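You operate a simulated robot arm through the tools that you are given. There is no shell and no other tool. Be economical: measure what you need, move in short steps, check, and stop when the job is done.

You run a simulated two-armed robot. Do the job below in one go: nothing can be reset, and whatever is moved stays where it is left.

JOB
Unclip the strip, set the orange slide to MID and jog the strip up to it.
Fine: yellow clip to its holder by the red lever before the red switch goes on; jog till the upper lamp lights green, then switch off. Where these are worked on the way, their far stop is far enough and under half their travel is too little: red switch.

The check looks at the end state, three seconds after you hand in, the way a careful person would. Anything else that was tipped, shoved, dropped, spilled or broken makes it a failure.

ROBOT AND FRAMES
Two 7-joint arms with fingered hands on one trunk, on a base that drives. Base frame: it is fixed to the floor where the robot stands at the start and does not move with it; the origin is under the middle of the robot, x ahead of it, y to its left, z up; the surface under the hand at the start is at about z = 0.84. Lengths are in m, angles in degrees, forces in N, time in s.
The left shoulder is at the start at [0.07, 0.145, 1.137], the right one opposite. With the tool pointing down near the work surface each hand reaches from about 0.42 to 0.78 m from the robot's upright axis, wherever it stands, measured 20 degrees to its own side. Places, roughly: black collar [0.75, 1.25, 1]; black handwheel [0.4, 1.2, 0.9]; black switch [0.4, -0.6, 0.9]; blue knob [0.4, -0.4, 0.9]; brake switch [0.4, 1.4, 0.9]; core lever [0.5, 1.1, 0.9]; green gate [0.6, 0.5, 0.9]; green lever [0.5, 0, 0.9]; grey button [0.3, -0.7, 0.8]; grey knob [0.4, -0.1, 0.9]; orange disc [0.75, 1.25, 1]; orange gate [0.6, 0.8, 0.9]; orange slide [0.5, -0.7, 0.9]; red lever [0.4, 0.3, 0.9]; red switch [0.4, -0.7, 0.9]; sliding guide [0.5, 0.7, 0.9]. Payload 3.5 kg a hand.
The tool frame of a hand sits at the grasp point between the pads (the TCP): z along the fingers, y along the line on which they close. The tips reach 0.025 m beyond it. Largest opening 0.088 m; the body of the gripper starts 0.029 m behind the TCP. The gripper is a hand of 4 fingers: y runs from the thumb to the fingers, the wrist lies at [-0.013, -0.097, -0.162] in the tool frame, and closing takes about 1.5 s.
Orientation is that of the tool frame in the base frame, as [roll, pitch, yaw] about the fixed x, y, z axes, in that order (R = Rz(yaw) Ry(pitch) Rx(roll)). With the fingers straight down and the wrist toward the robot, the tool's x, y and z point along [0, 1, 0], [1, 0, 0] and [0, 0, -1] of the base frame.

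CONTROLS
- The arms move only by the tool servo_tool. It takes "left_moves", "right_moves" or both (then of equal length, played together; a hand with none holds still); each is one flat list of numbers, 7 for each row, row after row: the gripper command, from -1 (fully open) to 1 (shut), values between in proportion, then the shift along the base's x, y, z in units of 150 mm (1.0 is 150 mm), then the turn, a rotation vector about the base's x, y, z in units of 90 degrees (1.0 is 90 degrees). In form: [grip, dx, dy, dz, rx, ry, rz, grip, dx, dy, dz, rx, ry, rz, ...]. A call has 1 to 12 rows; each row is the pose to reach, as a shift and turn from the pose commanded when the call began. A call with a number of a shift or a turn outside -1 to 1 is refused whole. Each row takes 0.2 s and may step no farther than 0.05 m and 8.6 degrees from the row before; otherwise, or with a gripper value out of range, the whole call is refused. Where a pose cannot be reached the arm comes as near as it can. A force on the tool above 40 N (or 10 N above the force at the start of the call, whichever is more), or a blocked arm, ends the call early, and 0.2 s more pass. Each finger travels about 0.045 m/s and halts on what it meets, pressing with about 21 N; the grip force reading is that of the motor and also rises with nothing between the fingers. The clock runs only during rows and for 0.2 s after the last one: add rows that repeat a pose to give the fingers time. The reply holds the time, the measured pose of the TCP, the force on the tool along the base axes, the opening and the grip force, in the units named above and with some noise, with the torque about the TCP (base axes, N m) and any sound that the robot's microphone picked up, and new pictures: "views" is both (left out), scene, wrist or none (wrist: the cameras of the hands that moved).
- Cameras (640 x 400 px; columns grow to the right, rows downward): "scene" is now at [0.1254, -0.0092, 1.4357]; the picture's right is [-0.11, -0.99, 0.00], its down [-0.77, 0.09, -0.63] and it looks along [0.63, -0.07, -0.77] (base axes); focal length 228 px, centre (320, 200). "left" rides on the left gripper at [-0.064, -0.083, -0.098] in its tool frame; the picture's right is [-0.62, -0.37, 0.69], its down [0.71, -0.63, 0.30] and it looks along [0.32, 0.68, 0.65] (tool axes); focal length 265 px, centre (320, 200). "right" rides on the right gripper at [0.064, -0.083, -0.098] in its tool frame; the picture's right is [-0.62, 0.37, -0.69], its down [-0.71, -0.63, 0.30] and it looks along [-0.32, 0.68, 0.65] (tool axes); focal length 265 px, centre (320, 200). There is no depth. A picture from a camera that has moved, and an enlarged one, comes with that camera's place and axes in the base frame and with its lens.
- slide_trunk(by): slides the trunk up (or, below 0, down) by that many m; the arms and the scene camera ride with it, the base frame stays. It gives what a move gives, with no picture.
- base_move(legs): drives the robot by 1 to 6 legs, each [ahead, left, turn to the left] in m, m and degrees, along the robot's own axes; the way and the turn of a leg run together, so that a leg with both is an arc; at most 1.5 m and 180 degrees a leg. The arms and the cameras ride along, it lands a little off, and it stops where it bumps. It gives what a move gives, and a new picture of the scene camera.
- set_grasp(shape, hand): the hand has 4 fingers and takes this shape, open, in about a second: jaw (thumb against the fingers, like two jaws); tri (thumb and two fingers); tip (a fingertip pinch); poke (one finger out to press); point (the index stretched); flat (the hand flat); cup (the hand cupped); fist (a fist). The gripper value then closes the fingers along that shape, each until it touches; the sizes above hold for jaw. It gives what a move gives, with no picture.
- head_to(pan, tilt): turns the head with the scene camera to pan (to the left, within 86 degrees either way) and tilt (down, from -29 to 69), counted from straight ahead of the robot. It gives what a move gives, and a new picture of the scene camera.
- enlarge(camera, box): a new picture of the part [left, top, right, bottom] of that camera's present view, enlarged. It takes no simulated time.
- close_job(): hands the job in; it is judged then, once.

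Go step by step. Nothing tells you exact positions but the pictures and the camera data: compare them with the known pose of the tool, close in by small moves and look again before you grip or let go. The budget is 120 turns and 260 pictures, counting those below and the enlarged ones. Unless the task says otherwise, let go and move clear before handing in.

The tools are called after "Emit:" by a JSON object that holds its "op" and its "data". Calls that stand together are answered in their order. servo_tool: Moves the arms, as the interface text tells. Its arguments: {"type":"object","properties":{"left_moves":{"type":"array","items":{"type":"number"}},"right_moves":{"type":"array","items":{"type":"number"}},"views":{"type":"string","enum":["both","scene","wrist","none"]}},"required":[]} The other tools are called the same way: slide_trunk (by) slides the trunk up or down; set_grasp (shape, hand) gives the hand a shape; base_move (legs) drives the base; head_to (pan, tilt) turns the head that bears the scene camera; enlarge (camera, box) takes an enlarged picture of a part of a camera's view; close_job () hands the job in.

At the start:

```text
time_s: 0.0
left_tcp_pos: [0.5094, -0.0051, 1.0851]
left_tool_rot: [180.0, 0.0, 90.0]
left_wrist_force: [-0.3, 0.6, 0.6]
left_torque: [0.03, 0.0, -0.02]
left_opening: 0.0879
left_grip_force: 0.0
left_shape: jaw
right_tcp_pos: [0.3909, -0.4097, 1.0852]
right_tool_rot: [-180.0, 0.0, 90.0]
right_wrist_force: [0.5, 0.4, 0.8]
right_torque: [0.0, -0.01, -0.04]
right_opening: 0.0875
right_grip_force: 0.0
right_shape: jaw
trunk travel left (down, up): [-0.7, 0.14]
robot x, y, heading: [-0.0022, 0.0028, -0.1]
head pan, tilt: [-6.6, 50.7]
```

scene: 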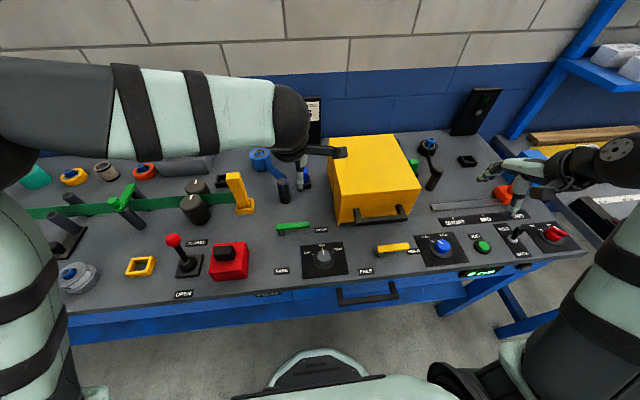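
right: 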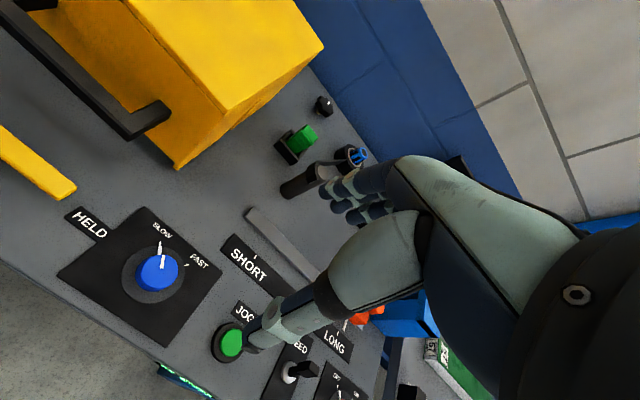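
left: 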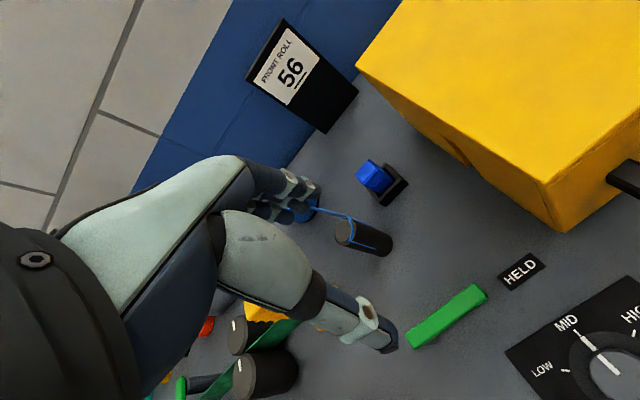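

I see a bench with a strip machine: controls, a yellow clip on the green strip, and the slide and switches on the right. I'll look closer before moving.

Emit:
{"op": "enlarge", "data": {"camera": "scene", "box": [20, 140, 270, 310]}}

Emit:
{"op": "enlarge", "data": {"camera": "scene", "box": [360, 130, 600, 290]}}

Emit:
{"op": "head_to", "data": {"pan": 45, "tilt": 45}}

Emit:
{"op": "head_to", "data": {"pan": -45, "tilt": 45}}

```text
2.35 times, centred on (145, 225) of scene
camera zoom: at [0.1254, -0.0092, 1.4357], right [-0.11, -0.99, 0.0], down [-0.77, 0.09, -0.63], along [0.63, -0.07, -0.77], focal length 537 px, centre (732, 141)
```

zoom: 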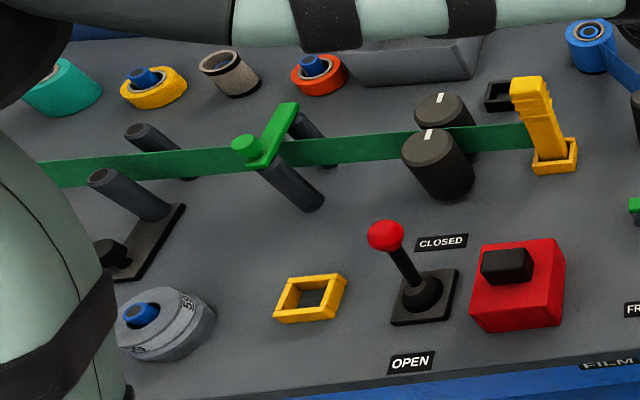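

```text
2.50 times, centred on (480, 210) of scene
camera zoom: at [0.1254, -0.0092, 1.4357], right [-0.11, -0.99, 0.0], down [-0.77, 0.09, -0.63], along [0.63, -0.07, -0.77], focal length 571 px, centre (-80, 175)
```

zoom: 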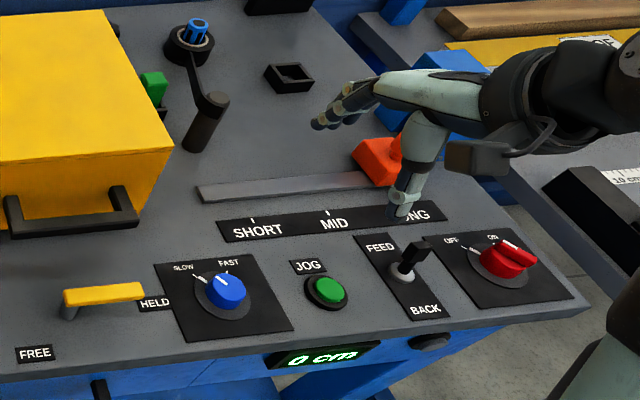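

```text
time_s: 1.2
left_tcp_pos: [0.5086, -0.0054, 1.0845]
left_tool_rot: [180.0, -0.1, 90.0]
left_wrist_force: [-0.2, -0.8, 0.3]
left_torque: [0.0, -0.02, -0.01]
left_opening: 0.0875
left_grip_force: 0.0
left_shape: jaw
right_tcp_pos: [0.3909, -0.4099, 1.085]
right_tool_rot: [180.0, 0.0, 90.0]
right_wrist_force: [-0.2, -0.9, 0.1]
right_torque: [0.01, 0.01, 0.01]
right_opening: 0.0877
right_grip_force: 0.1
right_shape: jaw
trunk travel left (down, up): [-0.7, 0.14]
robot x, y, heading: [0.0007, 0.0003, 0.1]
head pan, tilt: [45.0, 45.0]
camera scene: at [0.1072, 0.0569, 1.4436], right [0.71, -0.71, 0.0], down [-0.5, -0.5, -0.71], along [0.5, 0.5, -0.71], focal length 228 px, centre (320, 200)
```

scene: 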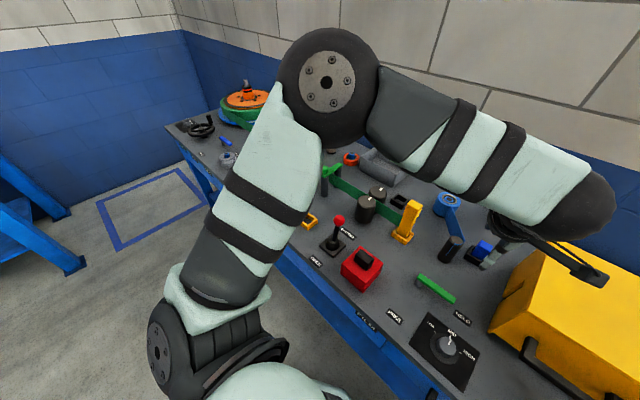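

```text
time_s: 2.9
left_tcp_pos: [0.5096, -0.0041, 1.0851]
left_tool_rot: [-180.0, 0.0, 90.0]
left_wrist_force: [0.5, -0.1, 0.7]
left_torque: [0.01, 0.0, 0.01]
left_opening: 0.0878
left_grip_force: 0.1
left_shape: jaw
right_tcp_pos: [0.3909, -0.4094, 1.0844]
right_tool_rot: [179.9, 0.1, 90.0]
right_wrist_force: [0.0, 0.6, -0.3]
right_torque: [0.0, -0.03, 0.02]
right_opening: 0.0875
right_grip_force: 0.2
right_shape: jaw
trunk travel left (down, up): [-0.7, 0.14]
robot x, y, heading: [-0.0016, -0.0005, -0.0]
head pan, tilt: [-45.0, 45.0]
camera scene: at [0.1072, -0.0579, 1.4436], right [-0.71, -0.71, 0.0], down [-0.5, 0.5, -0.71], along [0.5, -0.5, -0.71], focal length 228 px, centre (320, 200)
```

scene: 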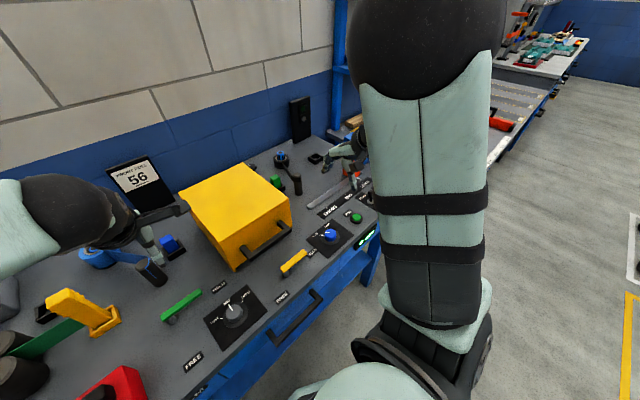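

The yellow clip stands on the strip end near (0.61, 0.18) and the empty yellow holder is near (0.43, 0.44). I'll move the left arm aside for a clear view of both.

Emit:
{"op": "servo_tool", "data": {"left_moves": [-1, -0.2, 0.2, 0.1, 0, 0, 0, -1, -0.5, 0.3, 0.2, 0, 0, 0], "views": "none"}}

Emit:
{"op": "head_to", "data": {"pan": 20, "tilt": 48}}

Emit:
{"op": "enlarge", "data": {"camera": "scene", "box": [180, 130, 420, 280]}}

Emit:
{"op": "enlarge", "data": {"camera": "left", "box": [0, 0, 640, 400]}}

```text
time_s: 3.5
left_tcp_pos: [0.431, 0.0401, 1.116]
left_tool_rot: [179.9, 0.0, 90.1]
left_wrist_force: [-0.6, 0.7, 0.2]
left_torque: [0.01, -0.01, 0.01]
left_opening: 0.0878
left_grip_force: 0.2
left_shape: jaw
right_tcp_pos: [0.3875, -0.4096, 1.0872]
right_tool_rot: [179.9, -0.1, 90.1]
right_wrist_force: [0.0, -0.4, 0.1]
right_torque: [-0.01, 0.01, -0.01]
right_opening: 0.0877
right_grip_force: 0.1
right_shape: jaw
trunk travel left (down, up): [-0.7, 0.14]
robot x, y, heading: [0.0019, 0.0013, 0.1]
head pan, tilt: [-45.0, 45.0]
```

```text
time_s: 4.8
left_tcp_pos: [0.4355, 0.0401, 1.1158]
left_tool_rot: [180.0, 0.0, 90.0]
left_wrist_force: [-0.1, -0.1, -0.6]
left_torque: [0.01, -0.01, 0.0]
left_opening: 0.0879
left_grip_force: 0.1
left_shape: jaw
right_tcp_pos: [0.3906, -0.4105, 1.0849]
right_tool_rot: [-180.0, 0.0, 90.0]
right_wrist_force: [-0.8, -0.3, -0.7]
right_torque: [0.02, 0.01, 0.0]
right_opening: 0.0875
right_grip_force: 0.0
right_shape: jaw
trunk travel left (down, up): [-0.7, 0.14]
robot x, y, heading: [0.0005, -0.0013, -0.2]
head pan, tilt: [20.0, 48.0]
camera scene: at [0.124, 0.0263, 1.4394], right [0.34, -0.94, 0.0], down [-0.7, -0.25, -0.67], along [0.63, 0.23, -0.74], focal length 228 px, centre (320, 200)
```

scene: 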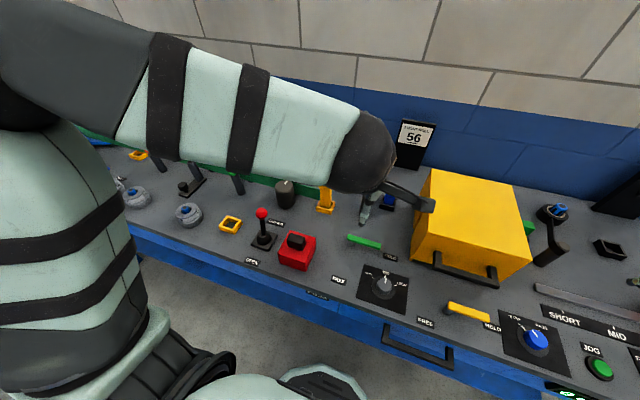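

```text
2.67 times, centred on (300, 205) of scene
camera zoom: at [0.124, 0.0263, 1.4394], right [0.34, -0.94, 0.0], down [-0.7, -0.25, -0.67], along [0.63, 0.23, -0.74], focal length 609 px, centre (373, 187)
```

zoom: 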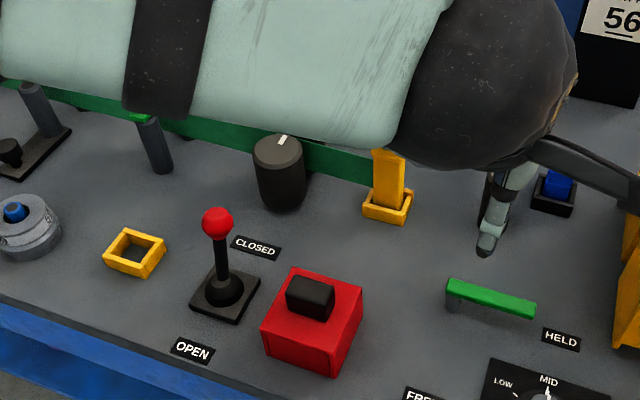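

```text
1.00 times, centred on (320, 200) of left (not enlarged: the box is as wide or as high as the picture)
camera zoom: at [0.35, -0.0257, 1.2145], right [-0.37, -0.62, -0.69], down [-0.63, 0.71, -0.3], along [0.68, 0.32, -0.65], focal length 265 px, centre (320, 200)
```

zoom: 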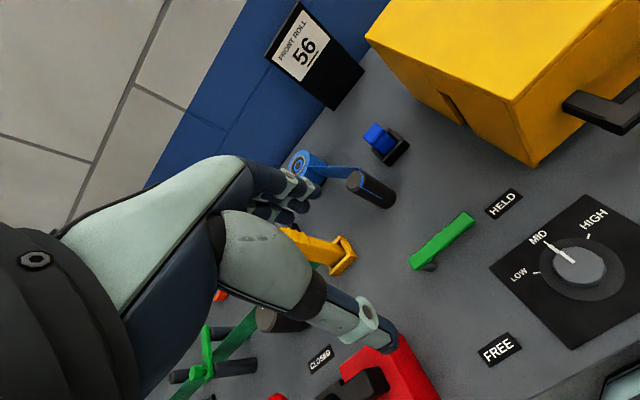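

Next I bring the left hand near the clip for a wrist view.

Emit:
{"op": "servo_tool", "data": {"left_moves": [-1, 0, 0.3, 0, 0, 0, 0, -1, 0, 0.6, 0, 0, 0, 0, -1, 0, 0.9, 0, 0, 0, 0, -1, 0.2, 1.0, 0, 0, 0, 0], "views": "both"}}

```text
time_s: 5.8
left_tcp_pos: [0.4668, 0.1932, 1.1143]
left_tool_rot: [-179.9, 0.1, 89.9]
left_wrist_force: [0.7, 0.4, 0.2]
left_torque: [0.01, -0.04, 0.0]
left_opening: 0.0876
left_grip_force: 0.2
left_shape: jaw
right_tcp_pos: [0.394, -0.4097, 1.0835]
right_tool_rot: [-179.8, -0.1, 89.9]
right_wrist_force: [0.5, -0.4, -0.3]
right_torque: [0.02, 0.03, 0.0]
right_opening: 0.0875
right_grip_force: 0.1
right_shape: jaw
trunk travel left (down, up): [-0.7, 0.14]
robot x, y, heading: [-0.0005, -0.0018, -0.1]
head pan, tilt: [20.0, 48.0]
camera scene: at [0.126, 0.0264, 1.4392], right [0.34, -0.94, 0.0], down [-0.7, -0.25, -0.67], along [0.63, 0.23, -0.74], focal length 228 px, centre (320, 200)
camera left: at [0.3814, 0.1284, 1.2129], right [-0.37, -0.62, -0.69], down [-0.63, 0.72, -0.3], along [0.68, 0.32, -0.66], focal length 265 px, centre (320, 200)
```

scene: 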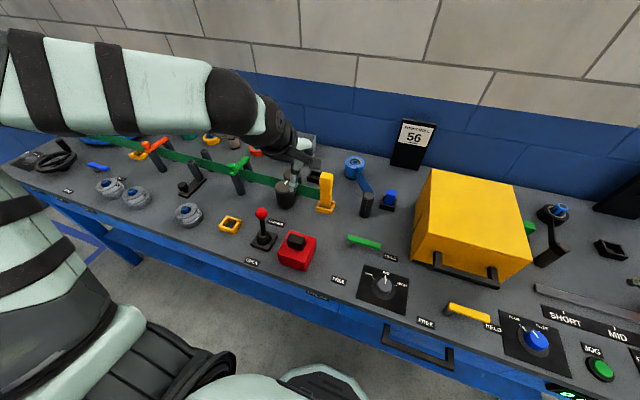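
left: 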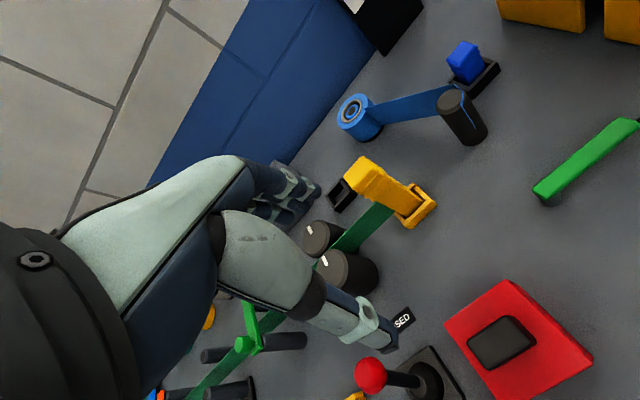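

Emit:
{"op": "enlarge", "data": {"camera": "scene", "box": [240, 140, 400, 240]}}

Emit:
{"op": "enlarge", "data": {"camera": "left", "box": [290, 70, 490, 250]}}

Emit:
{"op": "enlarge", "data": {"camera": "scene", "box": [60, 120, 300, 270]}}

```text
4.00 times, centred on (320, 190) of scene
camera zoom: at [0.126, 0.0264, 1.4392], right [0.34, -0.94, 0.0], down [-0.7, -0.25, -0.67], along [0.63, 0.23, -0.74], focal length 913 px, centre (320, 240)
```

zoom: 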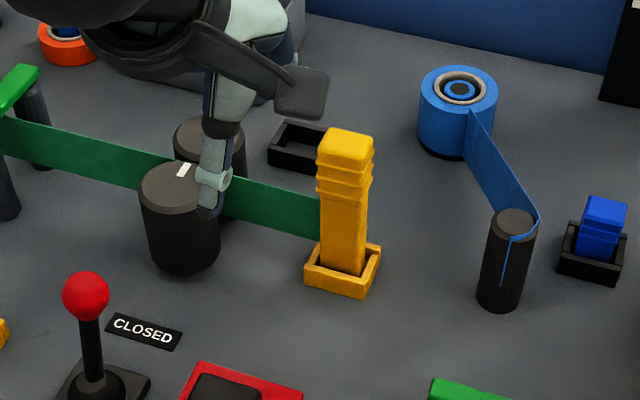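

```text
2.22 times, centred on (390, 160) of left
camera zoom: at [0.3814, 0.1284, 1.2129], right [-0.37, -0.62, -0.69], down [-0.63, 0.72, -0.3], along [0.68, 0.32, -0.66], focal length 590 px, centre (164, 289)
```

zoom: 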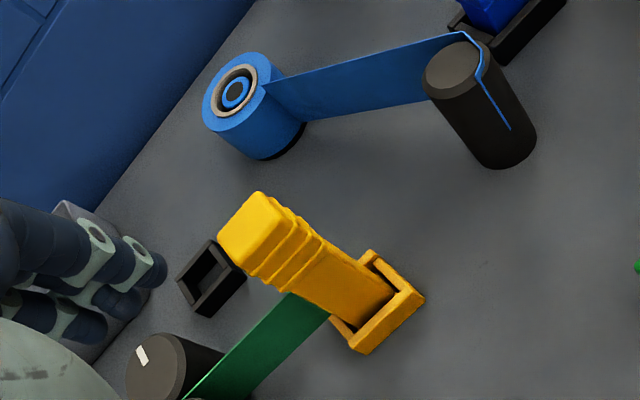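

```text
2.67 times, centred on (180, 195) of scene
camera zoom: at [0.126, 0.0264, 1.4392], right [0.34, -0.94, 0.0], down [-0.7, -0.25, -0.67], along [0.63, 0.23, -0.74], focal length 609 px, centre (693, 213)
```

zoom: 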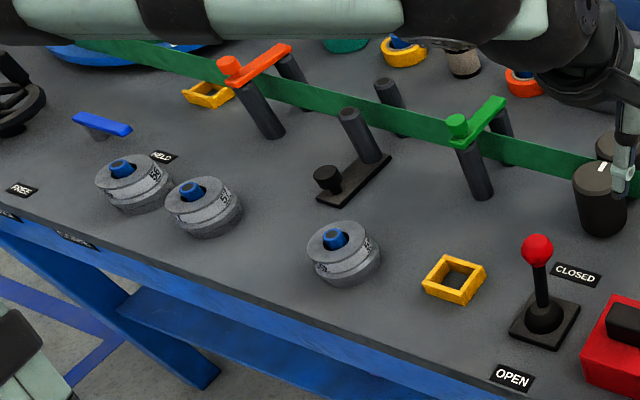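

Clip is roughly 3 cm square, vertical, top near z≈0.99. Moving above it.

Emit:
{"op": "servo_tool", "data": {"left_moves": [-1, 0.3, -0.03, 0, 0, 0, 0, -1, 0.6, -0.05, 0, 0, 0, 0, -1, 0.917, -0.07, 0, 0, 0, 0, -1, 0.917, -0.07, -0.3, 0, 0, 0, -1, 0.917, -0.07, -0.3, 0, 0, 0]}}

Emit:
{"op": "enlarge", "data": {"camera": "left", "box": [200, 120, 440, 320]}}

Emit:
{"op": "enlarge", "data": {"camera": "scene", "box": [240, 120, 400, 240]}}

```text
time_s: 7.0
left_tcp_pos: [0.6028, 0.1787, 1.0702]
left_tool_rot: [180.0, 0.0, 89.9]
left_wrist_force: [0.5, -0.5, 0.7]
left_torque: [-0.01, 0.01, -0.01]
left_opening: 0.088
left_grip_force: 0.0
left_shape: jaw
right_tcp_pos: [0.391, -0.4091, 1.085]
right_tool_rot: [-179.9, 0.0, 90.1]
right_wrist_force: [-0.2, 0.2, 0.4]
right_torque: [0.02, -0.01, 0.01]
right_opening: 0.0874
right_grip_force: 0.1
right_shape: jaw
trunk travel left (down, up): [-0.7, 0.14]
robot x, y, heading: [0.0054, -0.002, -0.2]
head pan, tilt: [20.0, 48.0]
camera scene: at [0.123, 0.0263, 1.4395], right [0.34, -0.94, 0.0], down [-0.7, -0.25, -0.67], along [0.63, 0.23, -0.74], focal length 228 px, centre (320, 200)
camera left: at [0.5172, 0.1137, 1.1697], right [-0.37, -0.62, -0.69], down [-0.63, 0.71, -0.3], along [0.68, 0.32, -0.65], focal length 265 px, centre (320, 200)
```

scene: 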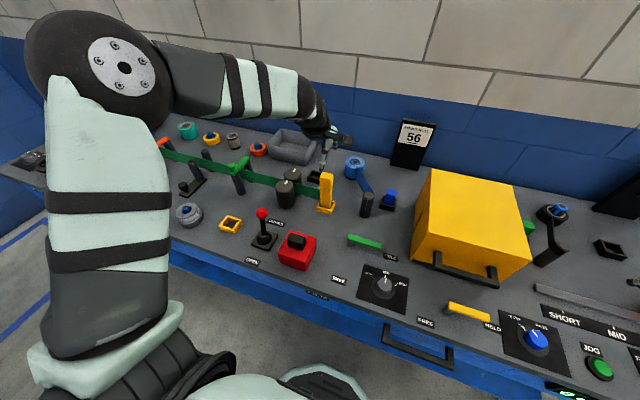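
left: 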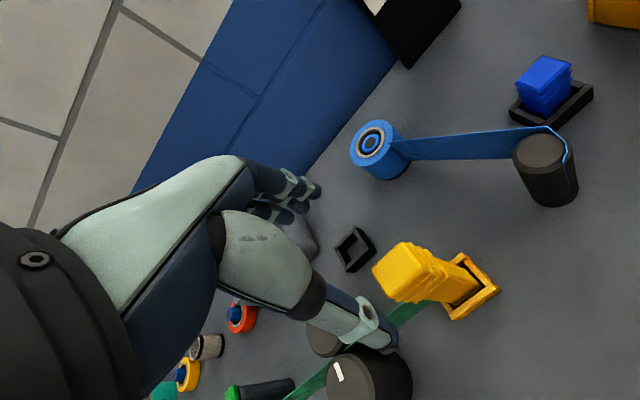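

```text
2.00 times, centred on (320, 220) of left
camera zoom: at [0.5172, 0.1137, 1.1697], right [-0.37, -0.62, -0.69], down [-0.63, 0.71, -0.3], along [0.68, 0.32, -0.65], focal length 531 px, centre (320, 160)
```

zoom: 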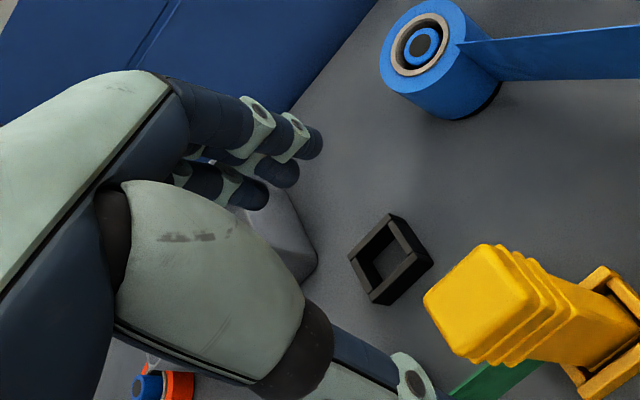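

```text
3.33 times, centred on (320, 180) of scene
camera zoom: at [0.123, 0.0263, 1.4395], right [0.34, -0.94, 0.0], down [-0.7, -0.25, -0.67], along [0.63, 0.23, -0.74], focal length 761 px, centre (320, 267)
```

zoom: 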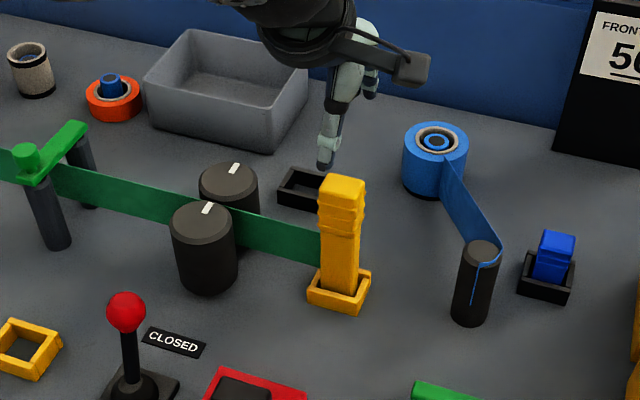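

Clip top triangulates to (0.594, 0.176, 0.995). Centring and descending so the tips end at about 0.95.

Emit:
{"op": "servo_tool", "data": {"left_moves": [-1, -0.06, -0.02, -0.2, 0, 0, 0, -1, -0.06, -0.02, -0.42, 0, 0, 0, -1, -0.06, -0.02, -0.63, 0, 0, 0, -1, -0.06, -0.02, -0.63, 0, 0, 0]}}

Emit:
{"op": "enlarge", "data": {"camera": "scene", "box": [240, 120, 400, 240]}}

Emit:
{"op": "enlarge", "data": {"camera": "left", "box": [240, 120, 480, 320]}}

```text
time_s: 8.0
left_tcp_pos: [0.5932, 0.177, 0.9773]
left_tool_rot: [-179.9, 0.1, 90.0]
left_wrist_force: [0.5, 0.0, 0.2]
left_torque: [-0.04, -0.02, -0.02]
left_opening: 0.0876
left_grip_force: 0.1
left_shape: jaw
right_tcp_pos: [0.3916, -0.4092, 1.0851]
right_tool_rot: [180.0, 0.0, 89.9]
right_wrist_force: [-0.7, -0.7, -1.3]
right_torque: [0.0, 0.01, 0.01]
right_opening: 0.0876
right_grip_force: 0.1
right_shape: jaw
trunk travel left (down, up): [-0.7, 0.14]
robot x, y, heading: [0.0015, -0.0029, 0.0]
head pan, tilt: [20.0, 48.0]
camera scene: at [0.1231, 0.0266, 1.4395], right [0.34, -0.94, 0.0], down [-0.7, -0.25, -0.67], along [0.63, 0.23, -0.74], focal length 228 px, centre (320, 200)
camera left: at [0.5074, 0.1114, 1.0758], right [-0.37, -0.62, -0.69], down [-0.63, 0.71, -0.3], along [0.68, 0.32, -0.65], focal length 265 px, centre (320, 200)
```

scene: 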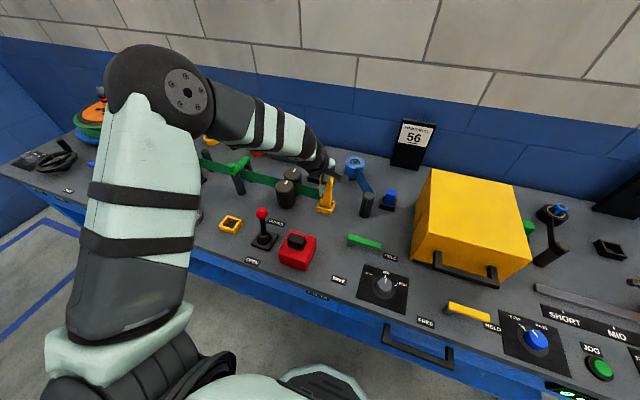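
left: 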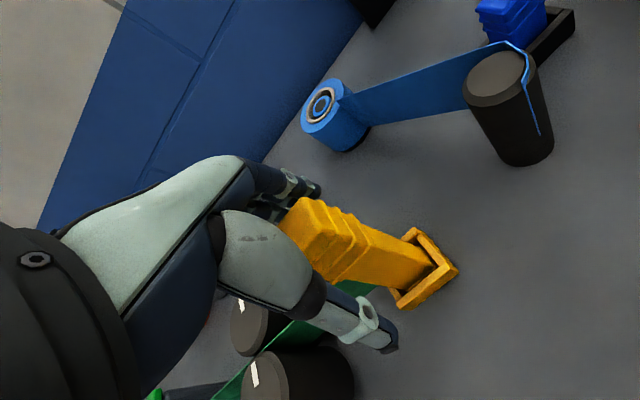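

```text
3.33 times, centred on (320, 180) of scene
camera zoom: at [0.1231, 0.0266, 1.4395], right [0.34, -0.94, 0.0], down [-0.7, -0.25, -0.67], along [0.63, 0.23, -0.74], focal length 761 px, centre (320, 267)
```

zoom: 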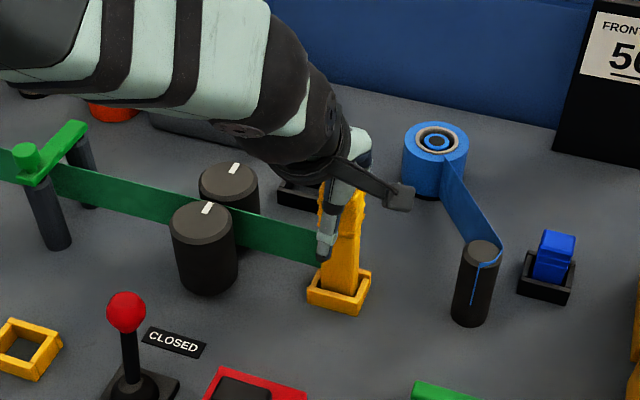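

```text
2.00 times, centred on (360, 220) of left
camera zoom: at [0.5074, 0.1114, 1.0758], right [-0.37, -0.62, -0.69], down [-0.63, 0.71, -0.3], along [0.68, 0.32, -0.65], focal length 531 px, centre (240, 160)
```

zoom: 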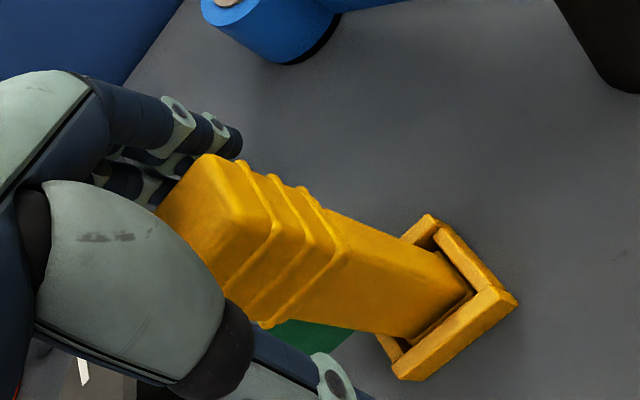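

The clip sits between thumb and fingers; closing.

Emit:
{"op": "servo_tool", "data": {"left_moves": [1, 0, 0, 0, 0, 0, 0, 1, 0, 0, 0, 0, 0, 0, 1, 0, 0, 0, 0, 0, 0, 1, 0, 0, 0, 0, 0, 0, 1, 0, 0, 0, 0, 0, 0, 1, 0, 0, 0, 0, 0, 0, 1, 0, 0, 0, 0, 0, 0, 1, 0, 0, 0, 0, 0, 0]}}

Emit:
{"op": "enlarge", "data": {"camera": "scene", "box": [240, 120, 400, 240]}}

```text
time_s: 9.8
left_tcp_pos: [0.5938, 0.1773, 0.9765]
left_tool_rot: [180.0, 0.0, 90.1]
left_wrist_force: [0.1, 0.9, 0.4]
left_torque: [-0.03, -0.01, -0.05]
left_opening: 0.0227
left_grip_force: 21.1
left_shape: jaw
right_tcp_pos: [0.3916, -0.4085, 1.0845]
right_tool_rot: [-180.0, 0.0, 90.0]
right_wrist_force: [-0.5, 0.9, 0.0]
right_torque: [0.01, 0.02, 0.02]
right_opening: 0.0878
right_grip_force: 0.1
right_shape: jaw
trunk travel left (down, up): [-0.7, 0.14]
robot x, y, heading: [0.0007, 0.0013, -0.1]
head pan, tilt: [20.0, 48.0]
camera scene: at [0.1239, 0.0266, 1.4394], right [0.34, -0.94, 0.0], down [-0.7, -0.25, -0.67], along [0.63, 0.23, -0.74], focal length 228 px, centre (320, 200)
camera left: at [0.508, 0.1114, 1.0758], right [-0.37, -0.62, -0.69], down [-0.63, 0.71, -0.3], along [0.68, 0.32, -0.65], focal length 265 px, centre (320, 200)
```

scene: 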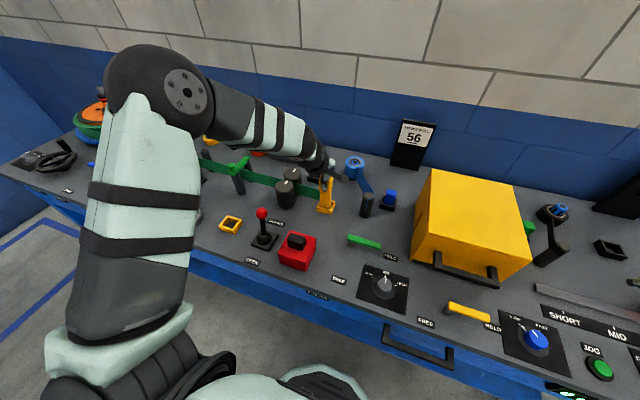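
left: 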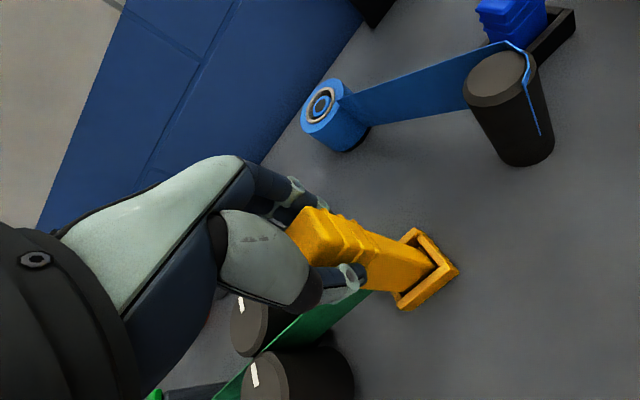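

```text
3.33 times, centred on (320, 180) of scene
camera zoom: at [0.1239, 0.0266, 1.4394], right [0.34, -0.94, 0.0], down [-0.7, -0.25, -0.67], along [0.63, 0.23, -0.74], focal length 761 px, centre (320, 267)
```

zoom: 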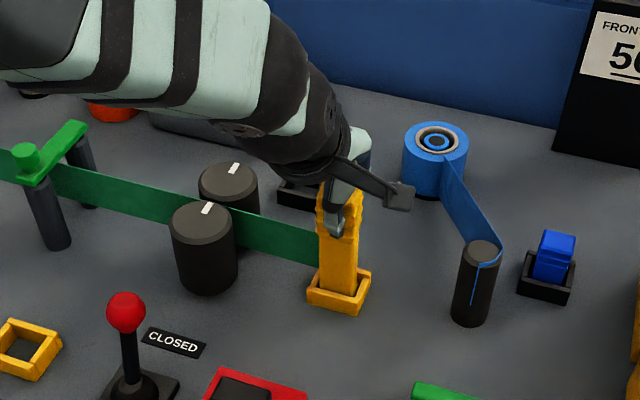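

Gripped (22.7 mm). Lifting straight up.

Emit:
{"op": "servo_tool", "data": {"left_moves": [1, 0, 0, 0.1, 0, 0, 0, 1, 0, 0, 0.3, 0, 0, 0, 1, 0, 0, 0.55, 0, 0, 0, 1, 0, 0, 0.8, 0, 0, 0, 1, 0, 0, 1.0, 0, 0, 0, 1, 0, 0, 1.0, 0, 0, 0]}}

Emit:
{"op": "enlarge", "data": {"camera": "scene", "box": [240, 100, 400, 220]}}

```text
time_s: 11.2
left_tcp_pos: [0.5926, 0.1778, 1.1271]
left_tool_rot: [-179.8, -0.1, 90.1]
left_wrist_force: [-1.1, -0.3, -1.3]
left_torque: [0.01, 0.02, 0.0]
left_opening: 0.0228
left_grip_force: 21.0
left_shape: jaw
right_tcp_pos: [0.3899, -0.4098, 1.0845]
right_tool_rot: [-180.0, 0.0, 90.0]
right_wrist_force: [0.5, -0.3, -0.3]
right_torque: [0.0, -0.01, 0.0]
right_opening: 0.0874
right_grip_force: 0.0
right_shape: jaw
trunk travel left (down, up): [-0.7, 0.14]
robot x, y, heading: [0.0001, -0.0005, -0.2]
head pan, tilt: [20.0, 48.0]
camera scene: at [0.1245, 0.0268, 1.4393], right [0.34, -0.94, 0.0], down [-0.7, -0.25, -0.67], along [0.63, 0.23, -0.74], focal length 228 px, centre (320, 200)
camera left: at [0.5072, 0.1121, 1.2262], right [-0.37, -0.62, -0.69], down [-0.63, 0.71, -0.3], along [0.68, 0.32, -0.65], focal length 265 px, centre (320, 200)
```

scene: 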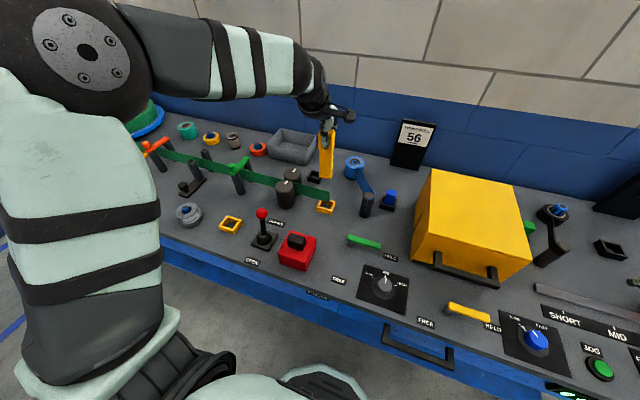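
left: 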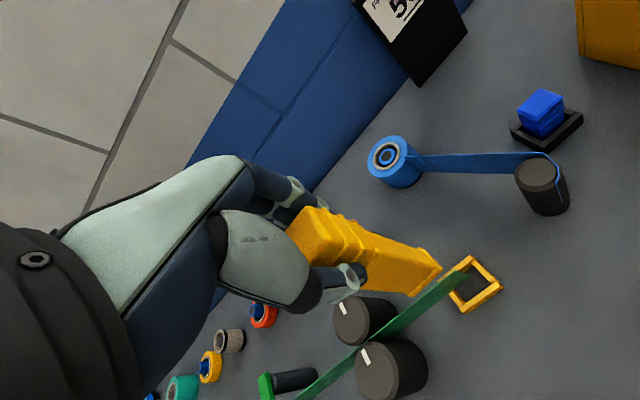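

```text
3.33 times, centred on (320, 160) of scene
camera zoom: at [0.1245, 0.0268, 1.4393], right [0.34, -0.94, 0.0], down [-0.7, -0.25, -0.67], along [0.63, 0.23, -0.74], focal length 761 px, centre (320, 333)
```

zoom: 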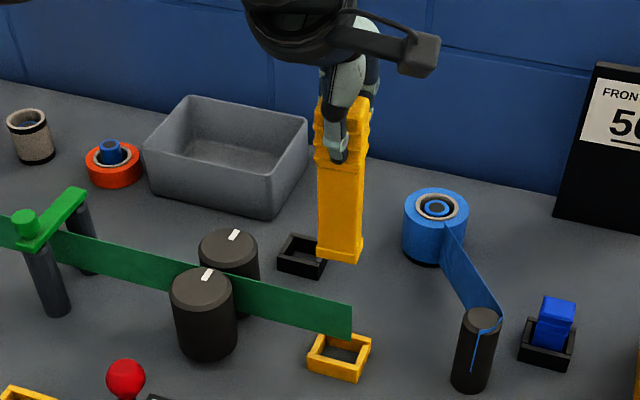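

Clip is free. I'll measure the displacement between source frame and target holder.

Emit:
{"op": "enlarge", "data": {"camera": "scene", "box": [286, 180, 366, 230]}}

Emit:
{"op": "enlarge", "data": {"camera": "scene", "box": [190, 200, 270, 250]}}

```text
8.00 times, centred on (326, 205) of scene
camera zoom: at [0.1245, 0.0268, 1.4393], right [0.34, -0.94, 0.0], down [-0.7, -0.25, -0.67], along [0.63, 0.23, -0.74], focal length 1826 px, centre (272, 160)
```

zoom: 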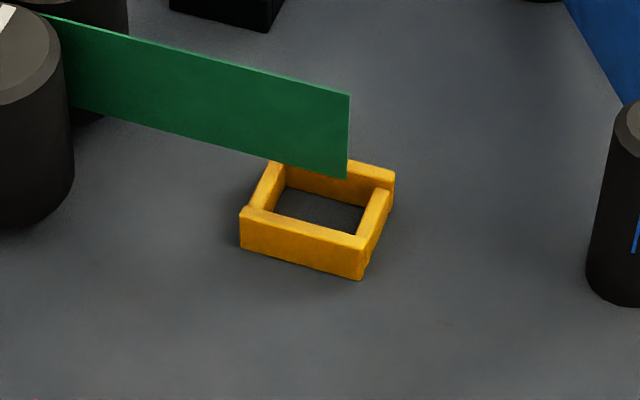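

```text
8.00 times, centred on (230, 225) of scene
camera zoom: at [0.1245, 0.0268, 1.4393], right [0.34, -0.94, 0.0], down [-0.7, -0.25, -0.67], along [0.63, 0.23, -0.74], focal length 1826 px, centre (1040, 0)
```

zoom: 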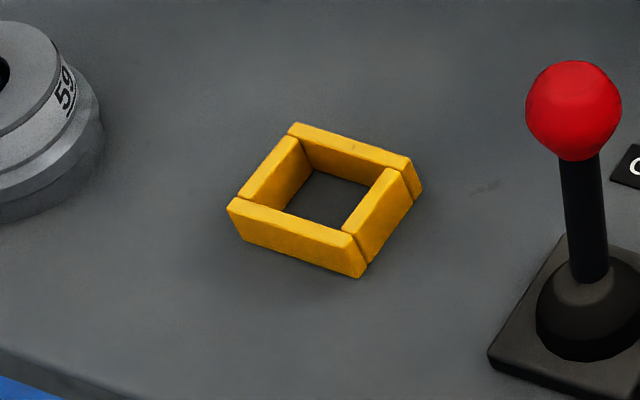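

Target holder centre comes out at about (0.4225, 0.4295), aligned with the axes. Carrying the clip over there.

Emit:
{"op": "servo_tool", "data": {"left_moves": [1, -0.14, 0.21, 0.1, 0, 0, 0, 1, -0.28, 0.42, 0.1, 0, 0, 0, 1, -0.42, 0.63, 0.1, 0, 0, 0, 1, -0.57, 0.84, 0.1, 0, 0, 0, 1, -0.57, 0.84, 0.1, 0, 0, 0], "views": "none"}}

Emit:
{"op": "servo_tool", "data": {"left_moves": [1, -0.14, 0.21, 0, 0, 0, 0, 1, -0.28, 0.42, 0, 0, 0, 0, 1, -0.42, 0.63, 0, 0, 0, 0, 1, -0.57, 0.836, 0, 0, 0, 0, 1, -0.57, 0.836, 0, 0, 0, 0]}}

Emit:
{"op": "enlarge", "data": {"camera": "scene", "box": [170, 130, 330, 250]}}

```text
time_s: 12.4
left_tcp_pos: [0.5071, 0.3018, 1.1383]
left_tool_rot: [180.0, -0.1, 89.9]
left_wrist_force: [-0.9, -0.3, -2.1]
left_torque: [-0.03, 0.0, 0.0]
left_opening: 0.0226
left_grip_force: 21.2
left_shape: jaw
right_tcp_pos: [0.3924, -0.4096, 1.0844]
right_tool_rot: [179.9, 0.0, 89.9]
right_wrist_force: [0.0, 0.2, -0.1]
right_torque: [0.01, 0.05, 0.02]
right_opening: 0.0876
right_grip_force: 0.1
right_shape: jaw
trunk travel left (down, up): [-0.7, 0.14]
robot x, y, heading: [0.0021, 0.0027, -0.2]
head pan, tilt: [20.0, 48.0]
```

```text
time_s: 13.6
left_tcp_pos: [0.4364, 0.4238, 1.1376]
left_tool_rot: [-179.9, -0.1, 90.0]
left_wrist_force: [0.3, -0.4, -1.7]
left_torque: [-0.01, 0.0, 0.02]
left_opening: 0.0227
left_grip_force: 21.4
left_shape: jaw
left hand out of reach, approached as far as the arm can: row 4, 5
right_tcp_pos: [0.3923, -0.4095, 1.0849]
right_tool_rot: [-180.0, 0.0, 90.0]
right_wrist_force: [-0.1, -1.5, -0.5]
right_torque: [0.01, -0.01, -0.02]
right_opening: 0.0875
right_grip_force: 0.0
right_shape: jaw
trunk travel left (down, up): [-0.7, 0.14]
robot x, y, heading: [-0.0049, -0.001, 0.1]
head pan, tilt: [20.0, 48.0]
camera scene: at [0.1244, 0.0255, 1.4394], right [0.34, -0.94, 0.0], down [-0.7, -0.25, -0.67], along [0.63, 0.23, -0.74], focal length 228 px, centre (320, 200)
camera left: at [0.3506, 0.3585, 1.237], right [-0.37, -0.62, -0.69], down [-0.63, 0.72, -0.3], along [0.68, 0.32, -0.65], focal length 265 px, centre (320, 200)
```

scene: 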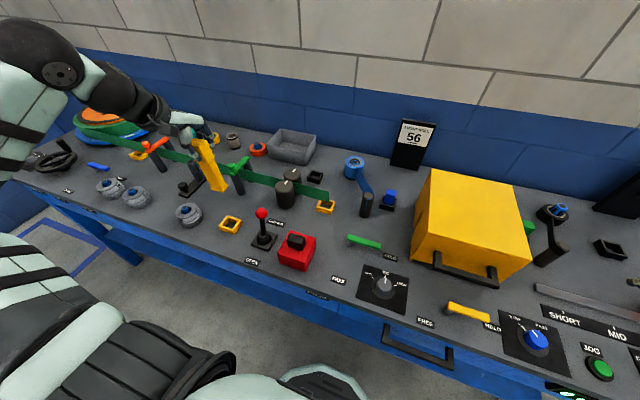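
left: 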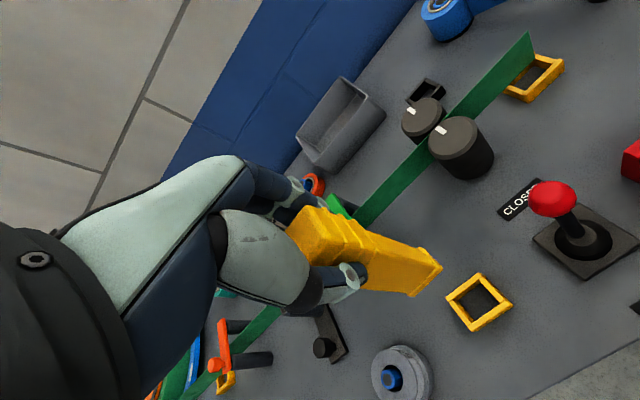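

```text
3.33 times, centred on (250, 190) of scene
camera zoom: at [0.1244, 0.0255, 1.4394], right [0.34, -0.94, 0.0], down [-0.7, -0.25, -0.67], along [0.63, 0.23, -0.74], focal length 761 px, centre (553, 233)
```

zoom: 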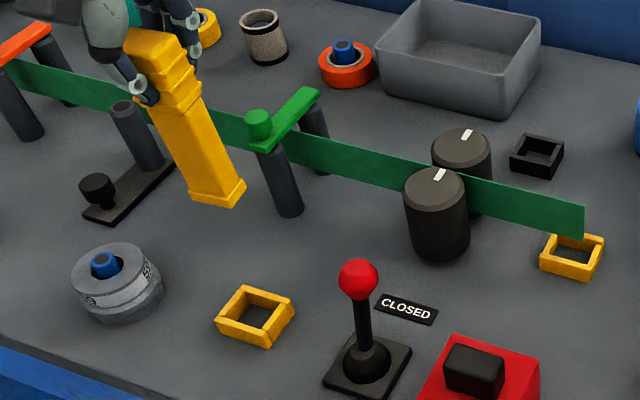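

The left arm can't quite reach from here; I'll back the base off and shift left so the holder lies in comfortable reach.

Emit:
{"op": "base_move", "data": {"legs": [[-0.12, 0, 0], [0, 0.25, 0]]}}

```text
time_s: 16.3
left_tcp_pos: [0.3119, 0.6783, 1.1377]
left_tool_rot: [-179.9, -0.2, 90.4]
left_wrist_force: [0.0, 0.0, -1.8]
left_torque: [-0.05, -0.02, -0.03]
left_opening: 0.0225
left_grip_force: 20.5
left_shape: jaw
right_tcp_pos: [0.2744, -0.1559, 1.0847]
right_tool_rot: [180.0, -0.2, 90.3]
right_wrist_force: [0.0, 0.6, -0.5]
right_torque: [0.0, 0.0, 0.01]
right_opening: 0.0874
right_grip_force: 0.1
right_shape: jaw
trunk travel left (down, up): [-0.7, 0.14]
robot x, y, heading: [-0.1231, 0.2464, 0.2]
head pan, tilt: [20.0, 48.0]
camera scene: at [0.003, 0.2783, 1.4394], right [0.35, -0.94, 0.0], down [-0.7, -0.26, -0.67], along [0.63, 0.23, -0.74], focal length 228 px, centre (320, 200)
```

scene: 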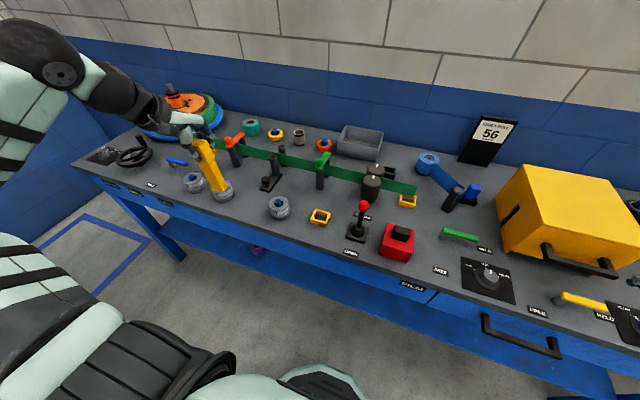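

Moving the clip over the holder from the new stance.

Emit:
{"op": "servo_tool", "data": {"left_moves": [1, 0.1, -0.27, 0, 0, 0, 0, 1, 0.2, -0.55, 0, 0, 0, 0, 1, 0.37, -0.83, 0, 0, 0, 0, 1, 0.37, -0.83, 0, 0, 0, 0], "views": "none"}}

Emit:
{"op": "servo_tool", "data": {"left_moves": [1, 0.1, -0.27, 0, 0, 0, 0, 1, 0.2, -0.55, 0, 0, 0, 0, 1, 0.367, -0.83, 0, 0, 0, 0, 1, 0.367, -0.83, 0, 0, 0, 0]}}

Emit:
{"op": "enlarge", "data": {"camera": "scene", "box": [240, 120, 400, 240]}}

```text
time_s: 17.3
left_tcp_pos: [0.3674, 0.5532, 1.1358]
left_tool_rot: [-180.0, 0.1, 90.4]
left_wrist_force: [-0.1, -0.3, 0.0]
left_torque: [-0.04, 0.02, -0.01]
left_opening: 0.0223
left_grip_force: 20.8
left_shape: jaw
right_tcp_pos: [0.2735, -0.1535, 1.0858]
right_tool_rot: [-180.0, 0.0, 90.4]
right_wrist_force: [0.8, -0.3, 0.4]
right_torque: [0.02, 0.0, -0.01]
right_opening: 0.0876
right_grip_force: 0.0
right_shape: jaw
trunk travel left (down, up): [-0.7, 0.14]
robot x, y, heading: [-0.1224, 0.2482, 0.4]
head pan, tilt: [20.0, 48.0]
```

```text
time_s: 18.3
left_tcp_pos: [0.4224, 0.4299, 1.1386]
left_tool_rot: [180.0, 0.2, 90.5]
left_wrist_force: [-0.3, 0.6, -2.3]
left_torque: [-0.01, 0.0, -0.02]
left_opening: 0.0227
left_grip_force: 21.1
left_shape: jaw
right_tcp_pos: [0.2747, -0.1534, 1.0856]
right_tool_rot: [-180.0, -0.1, 90.3]
right_wrist_force: [-0.1, -0.2, -0.2]
right_torque: [-0.02, -0.04, 0.0]
right_opening: 0.0878
right_grip_force: 0.0
right_shape: jaw
trunk travel left (down, up): [-0.7, 0.14]
robot x, y, heading: [-0.1181, 0.2484, 0.9]
head pan, tilt: [20.0, 48.0]
camera scene: at [0.0029, 0.2804, 1.4394], right [0.35, -0.94, 0.0], down [-0.7, -0.26, -0.67], along [0.63, 0.23, -0.74], focal length 228 px, centre (320, 200)
camera left: at [0.3373, 0.3643, 1.238], right [-0.36, -0.62, -0.69], down [-0.64, 0.71, -0.3], along [0.68, 0.33, -0.65], focal length 265 px, centre (320, 200)
```

scene: 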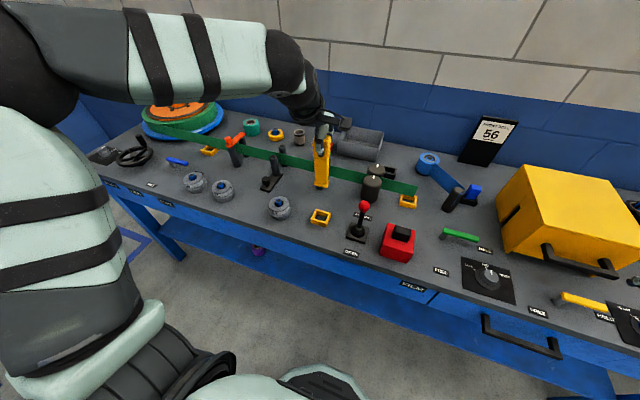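
left: 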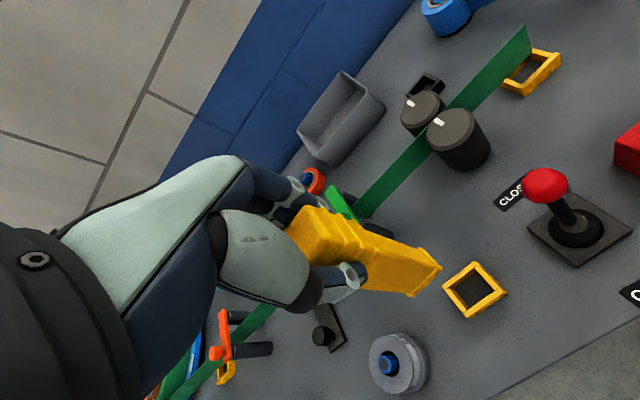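

```text
3.33 times, centred on (320, 180) of scene
camera zoom: at [0.0029, 0.2804, 1.4394], right [0.35, -0.94, 0.0], down [-0.7, -0.26, -0.67], along [0.63, 0.23, -0.74], focal length 761 px, centre (320, 267)
```

zoom: 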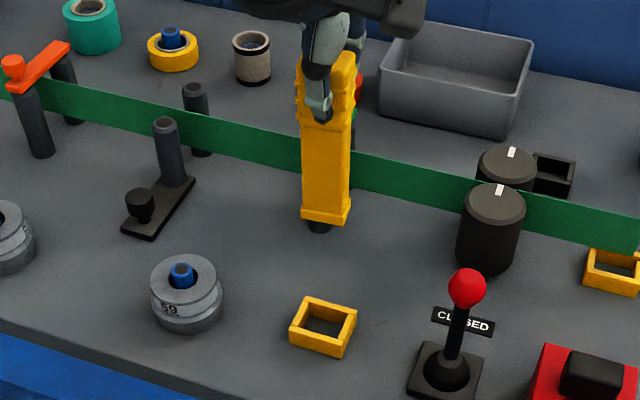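

Hand is over the holder; I'll correct the small yaw and lower to just above the rim to check alignment.

Emit:
{"op": "servo_tool", "data": {"left_moves": [1, 0, 0, -0.2, 0, 0, -0.006, 1, 0, 0, -0.45, 0, 0, -0.006, 1, 0, 0, -0.7, 0, 0, -0.006, 1, 0, 0, -0.76, 0, 0, -0.006, 1, 0, 0, -0.76, 0, 0, -0.006], "views": "none"}}

Emit:
{"op": "enlarge", "data": {"camera": "scene", "box": [270, 160, 370, 235]}}

Emit:
{"op": "enlarge", "data": {"camera": "left", "box": [320, 180, 560, 340]}}

```text
time_s: 19.5
left_tcp_pos: [0.4239, 0.4311, 1.0235]
left_tool_rot: [180.0, 0.0, 89.9]
left_wrist_force: [-0.5, -0.1, -2.0]
left_torque: [0.02, -0.02, 0.03]
left_opening: 0.0227
left_grip_force: 21.6
left_shape: jaw
right_tcp_pos: [0.2746, -0.1538, 1.0848]
right_tool_rot: [180.0, 0.0, 90.4]
right_wrist_force: [-0.3, -0.3, -0.3]
right_torque: [0.0, 0.01, -0.02]
right_opening: 0.0876
right_grip_force: 0.0
right_shape: jaw
trunk travel left (down, up): [-0.7, 0.14]
robot x, y, heading: [-0.1233, 0.2552, 0.4]
head pan, tilt: [20.0, 48.0]
```

```text
5.33 times, centred on (320, 198) of scene
camera zoom: at [0.0029, 0.2799, 1.4394], right [0.35, -0.94, 0.0], down [-0.7, -0.26, -0.67], along [0.63, 0.23, -0.74], focal length 1217 px, centre (320, 213)
```

zoom: 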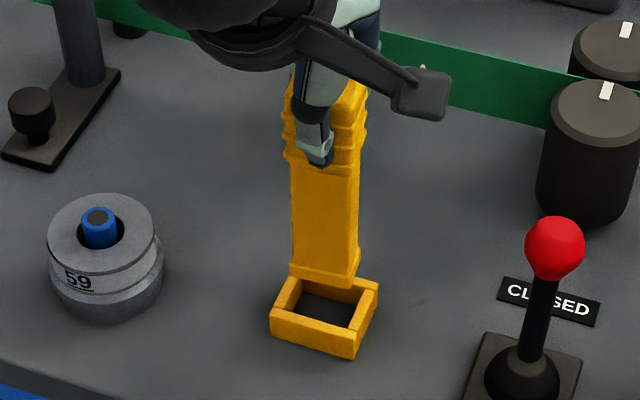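

```text
2.50 times, centred on (440, 260) of left
camera zoom: at [0.3378, 0.3666, 1.1228], right [-0.37, -0.62, -0.69], down [-0.63, 0.72, -0.3], along [0.68, 0.32, -0.65], focal length 664 px, centre (20, 50)
```

zoom: 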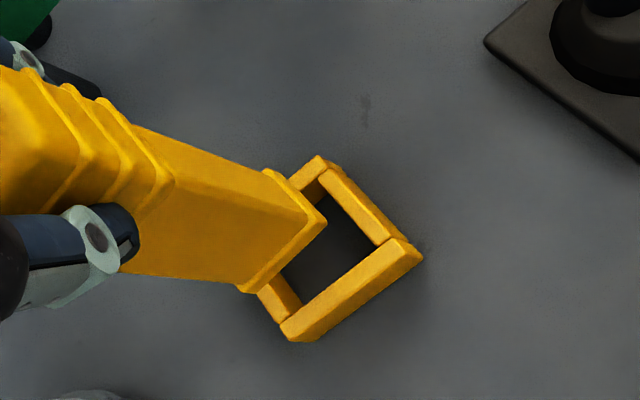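

Alignment looks within ~1–2 mm in both views. Descending partway into the frame and looking again.

Emit:
{"op": "servo_tool", "data": {"left_moves": [1, -0.007, 0, -0.1, 0, 0, 0, 1, -0.007, 0, -0.2, 0, 0, 0, 1, -0.007, 0, -0.2, 0, 0, 0], "views": "none"}}

Emit:
{"op": "enlarge", "data": {"camera": "scene", "box": [285, 180, 355, 235]}}

Emit:
{"op": "enlarge", "data": {"camera": "left", "box": [340, 180, 500, 320]}}

```text
time_s: 20.3
left_tcp_pos: [0.4212, 0.4308, 0.9939]
left_tool_rot: [-179.9, -0.1, 89.9]
left_wrist_force: [0.4, 0.3, -0.9]
left_torque: [-0.02, 0.0, 0.05]
left_opening: 0.0226
left_grip_force: 21.1
left_shape: jaw
right_tcp_pos: [0.2743, -0.1539, 1.0861]
right_tool_rot: [-179.9, 0.0, 90.4]
right_wrist_force: [0.2, 1.0, -0.4]
right_torque: [-0.02, -0.02, 0.0]
right_opening: 0.0875
right_grip_force: 0.0
right_shape: jaw
trunk travel left (down, up): [-0.7, 0.14]
robot x, y, heading: [-0.121, 0.2503, 0.3]
head pan, tilt: [20.0, 48.0]
```

```text
7.27 times, centred on (320, 208) of scene
camera zoom: at [0.003, 0.2796, 1.4394], right [0.35, -0.94, 0.0], down [-0.7, -0.26, -0.67], along [0.63, 0.23, -0.74], focal length 1660 px, centre (320, 146)
```

zoom: 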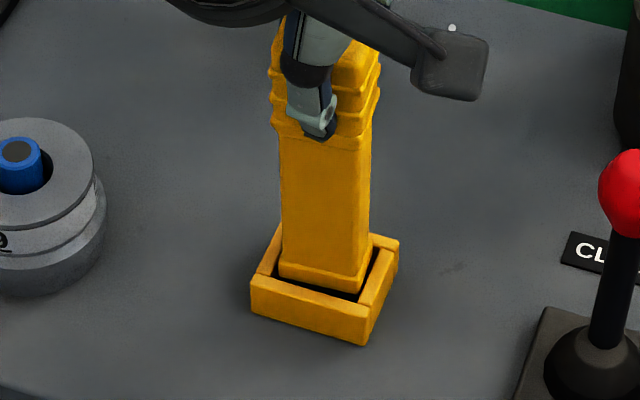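

```text
2.86 times, centred on (420, 250) of left
camera zoom: at [0.336, 0.3663, 1.0932], right [-0.37, -0.62, -0.69], down [-0.63, 0.72, -0.3], along [0.68, 0.32, -0.65], focal length 758 px, centre (34, 57)
```

zoom: 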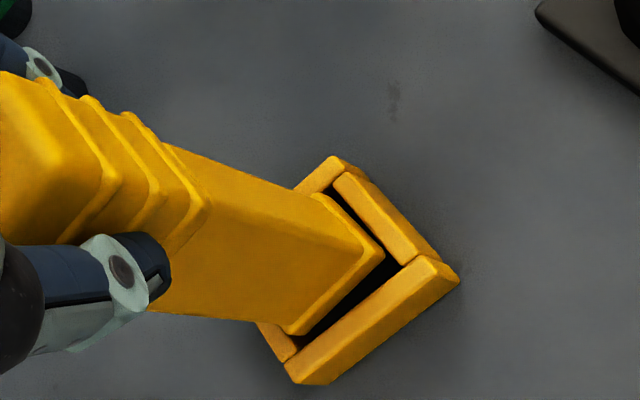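

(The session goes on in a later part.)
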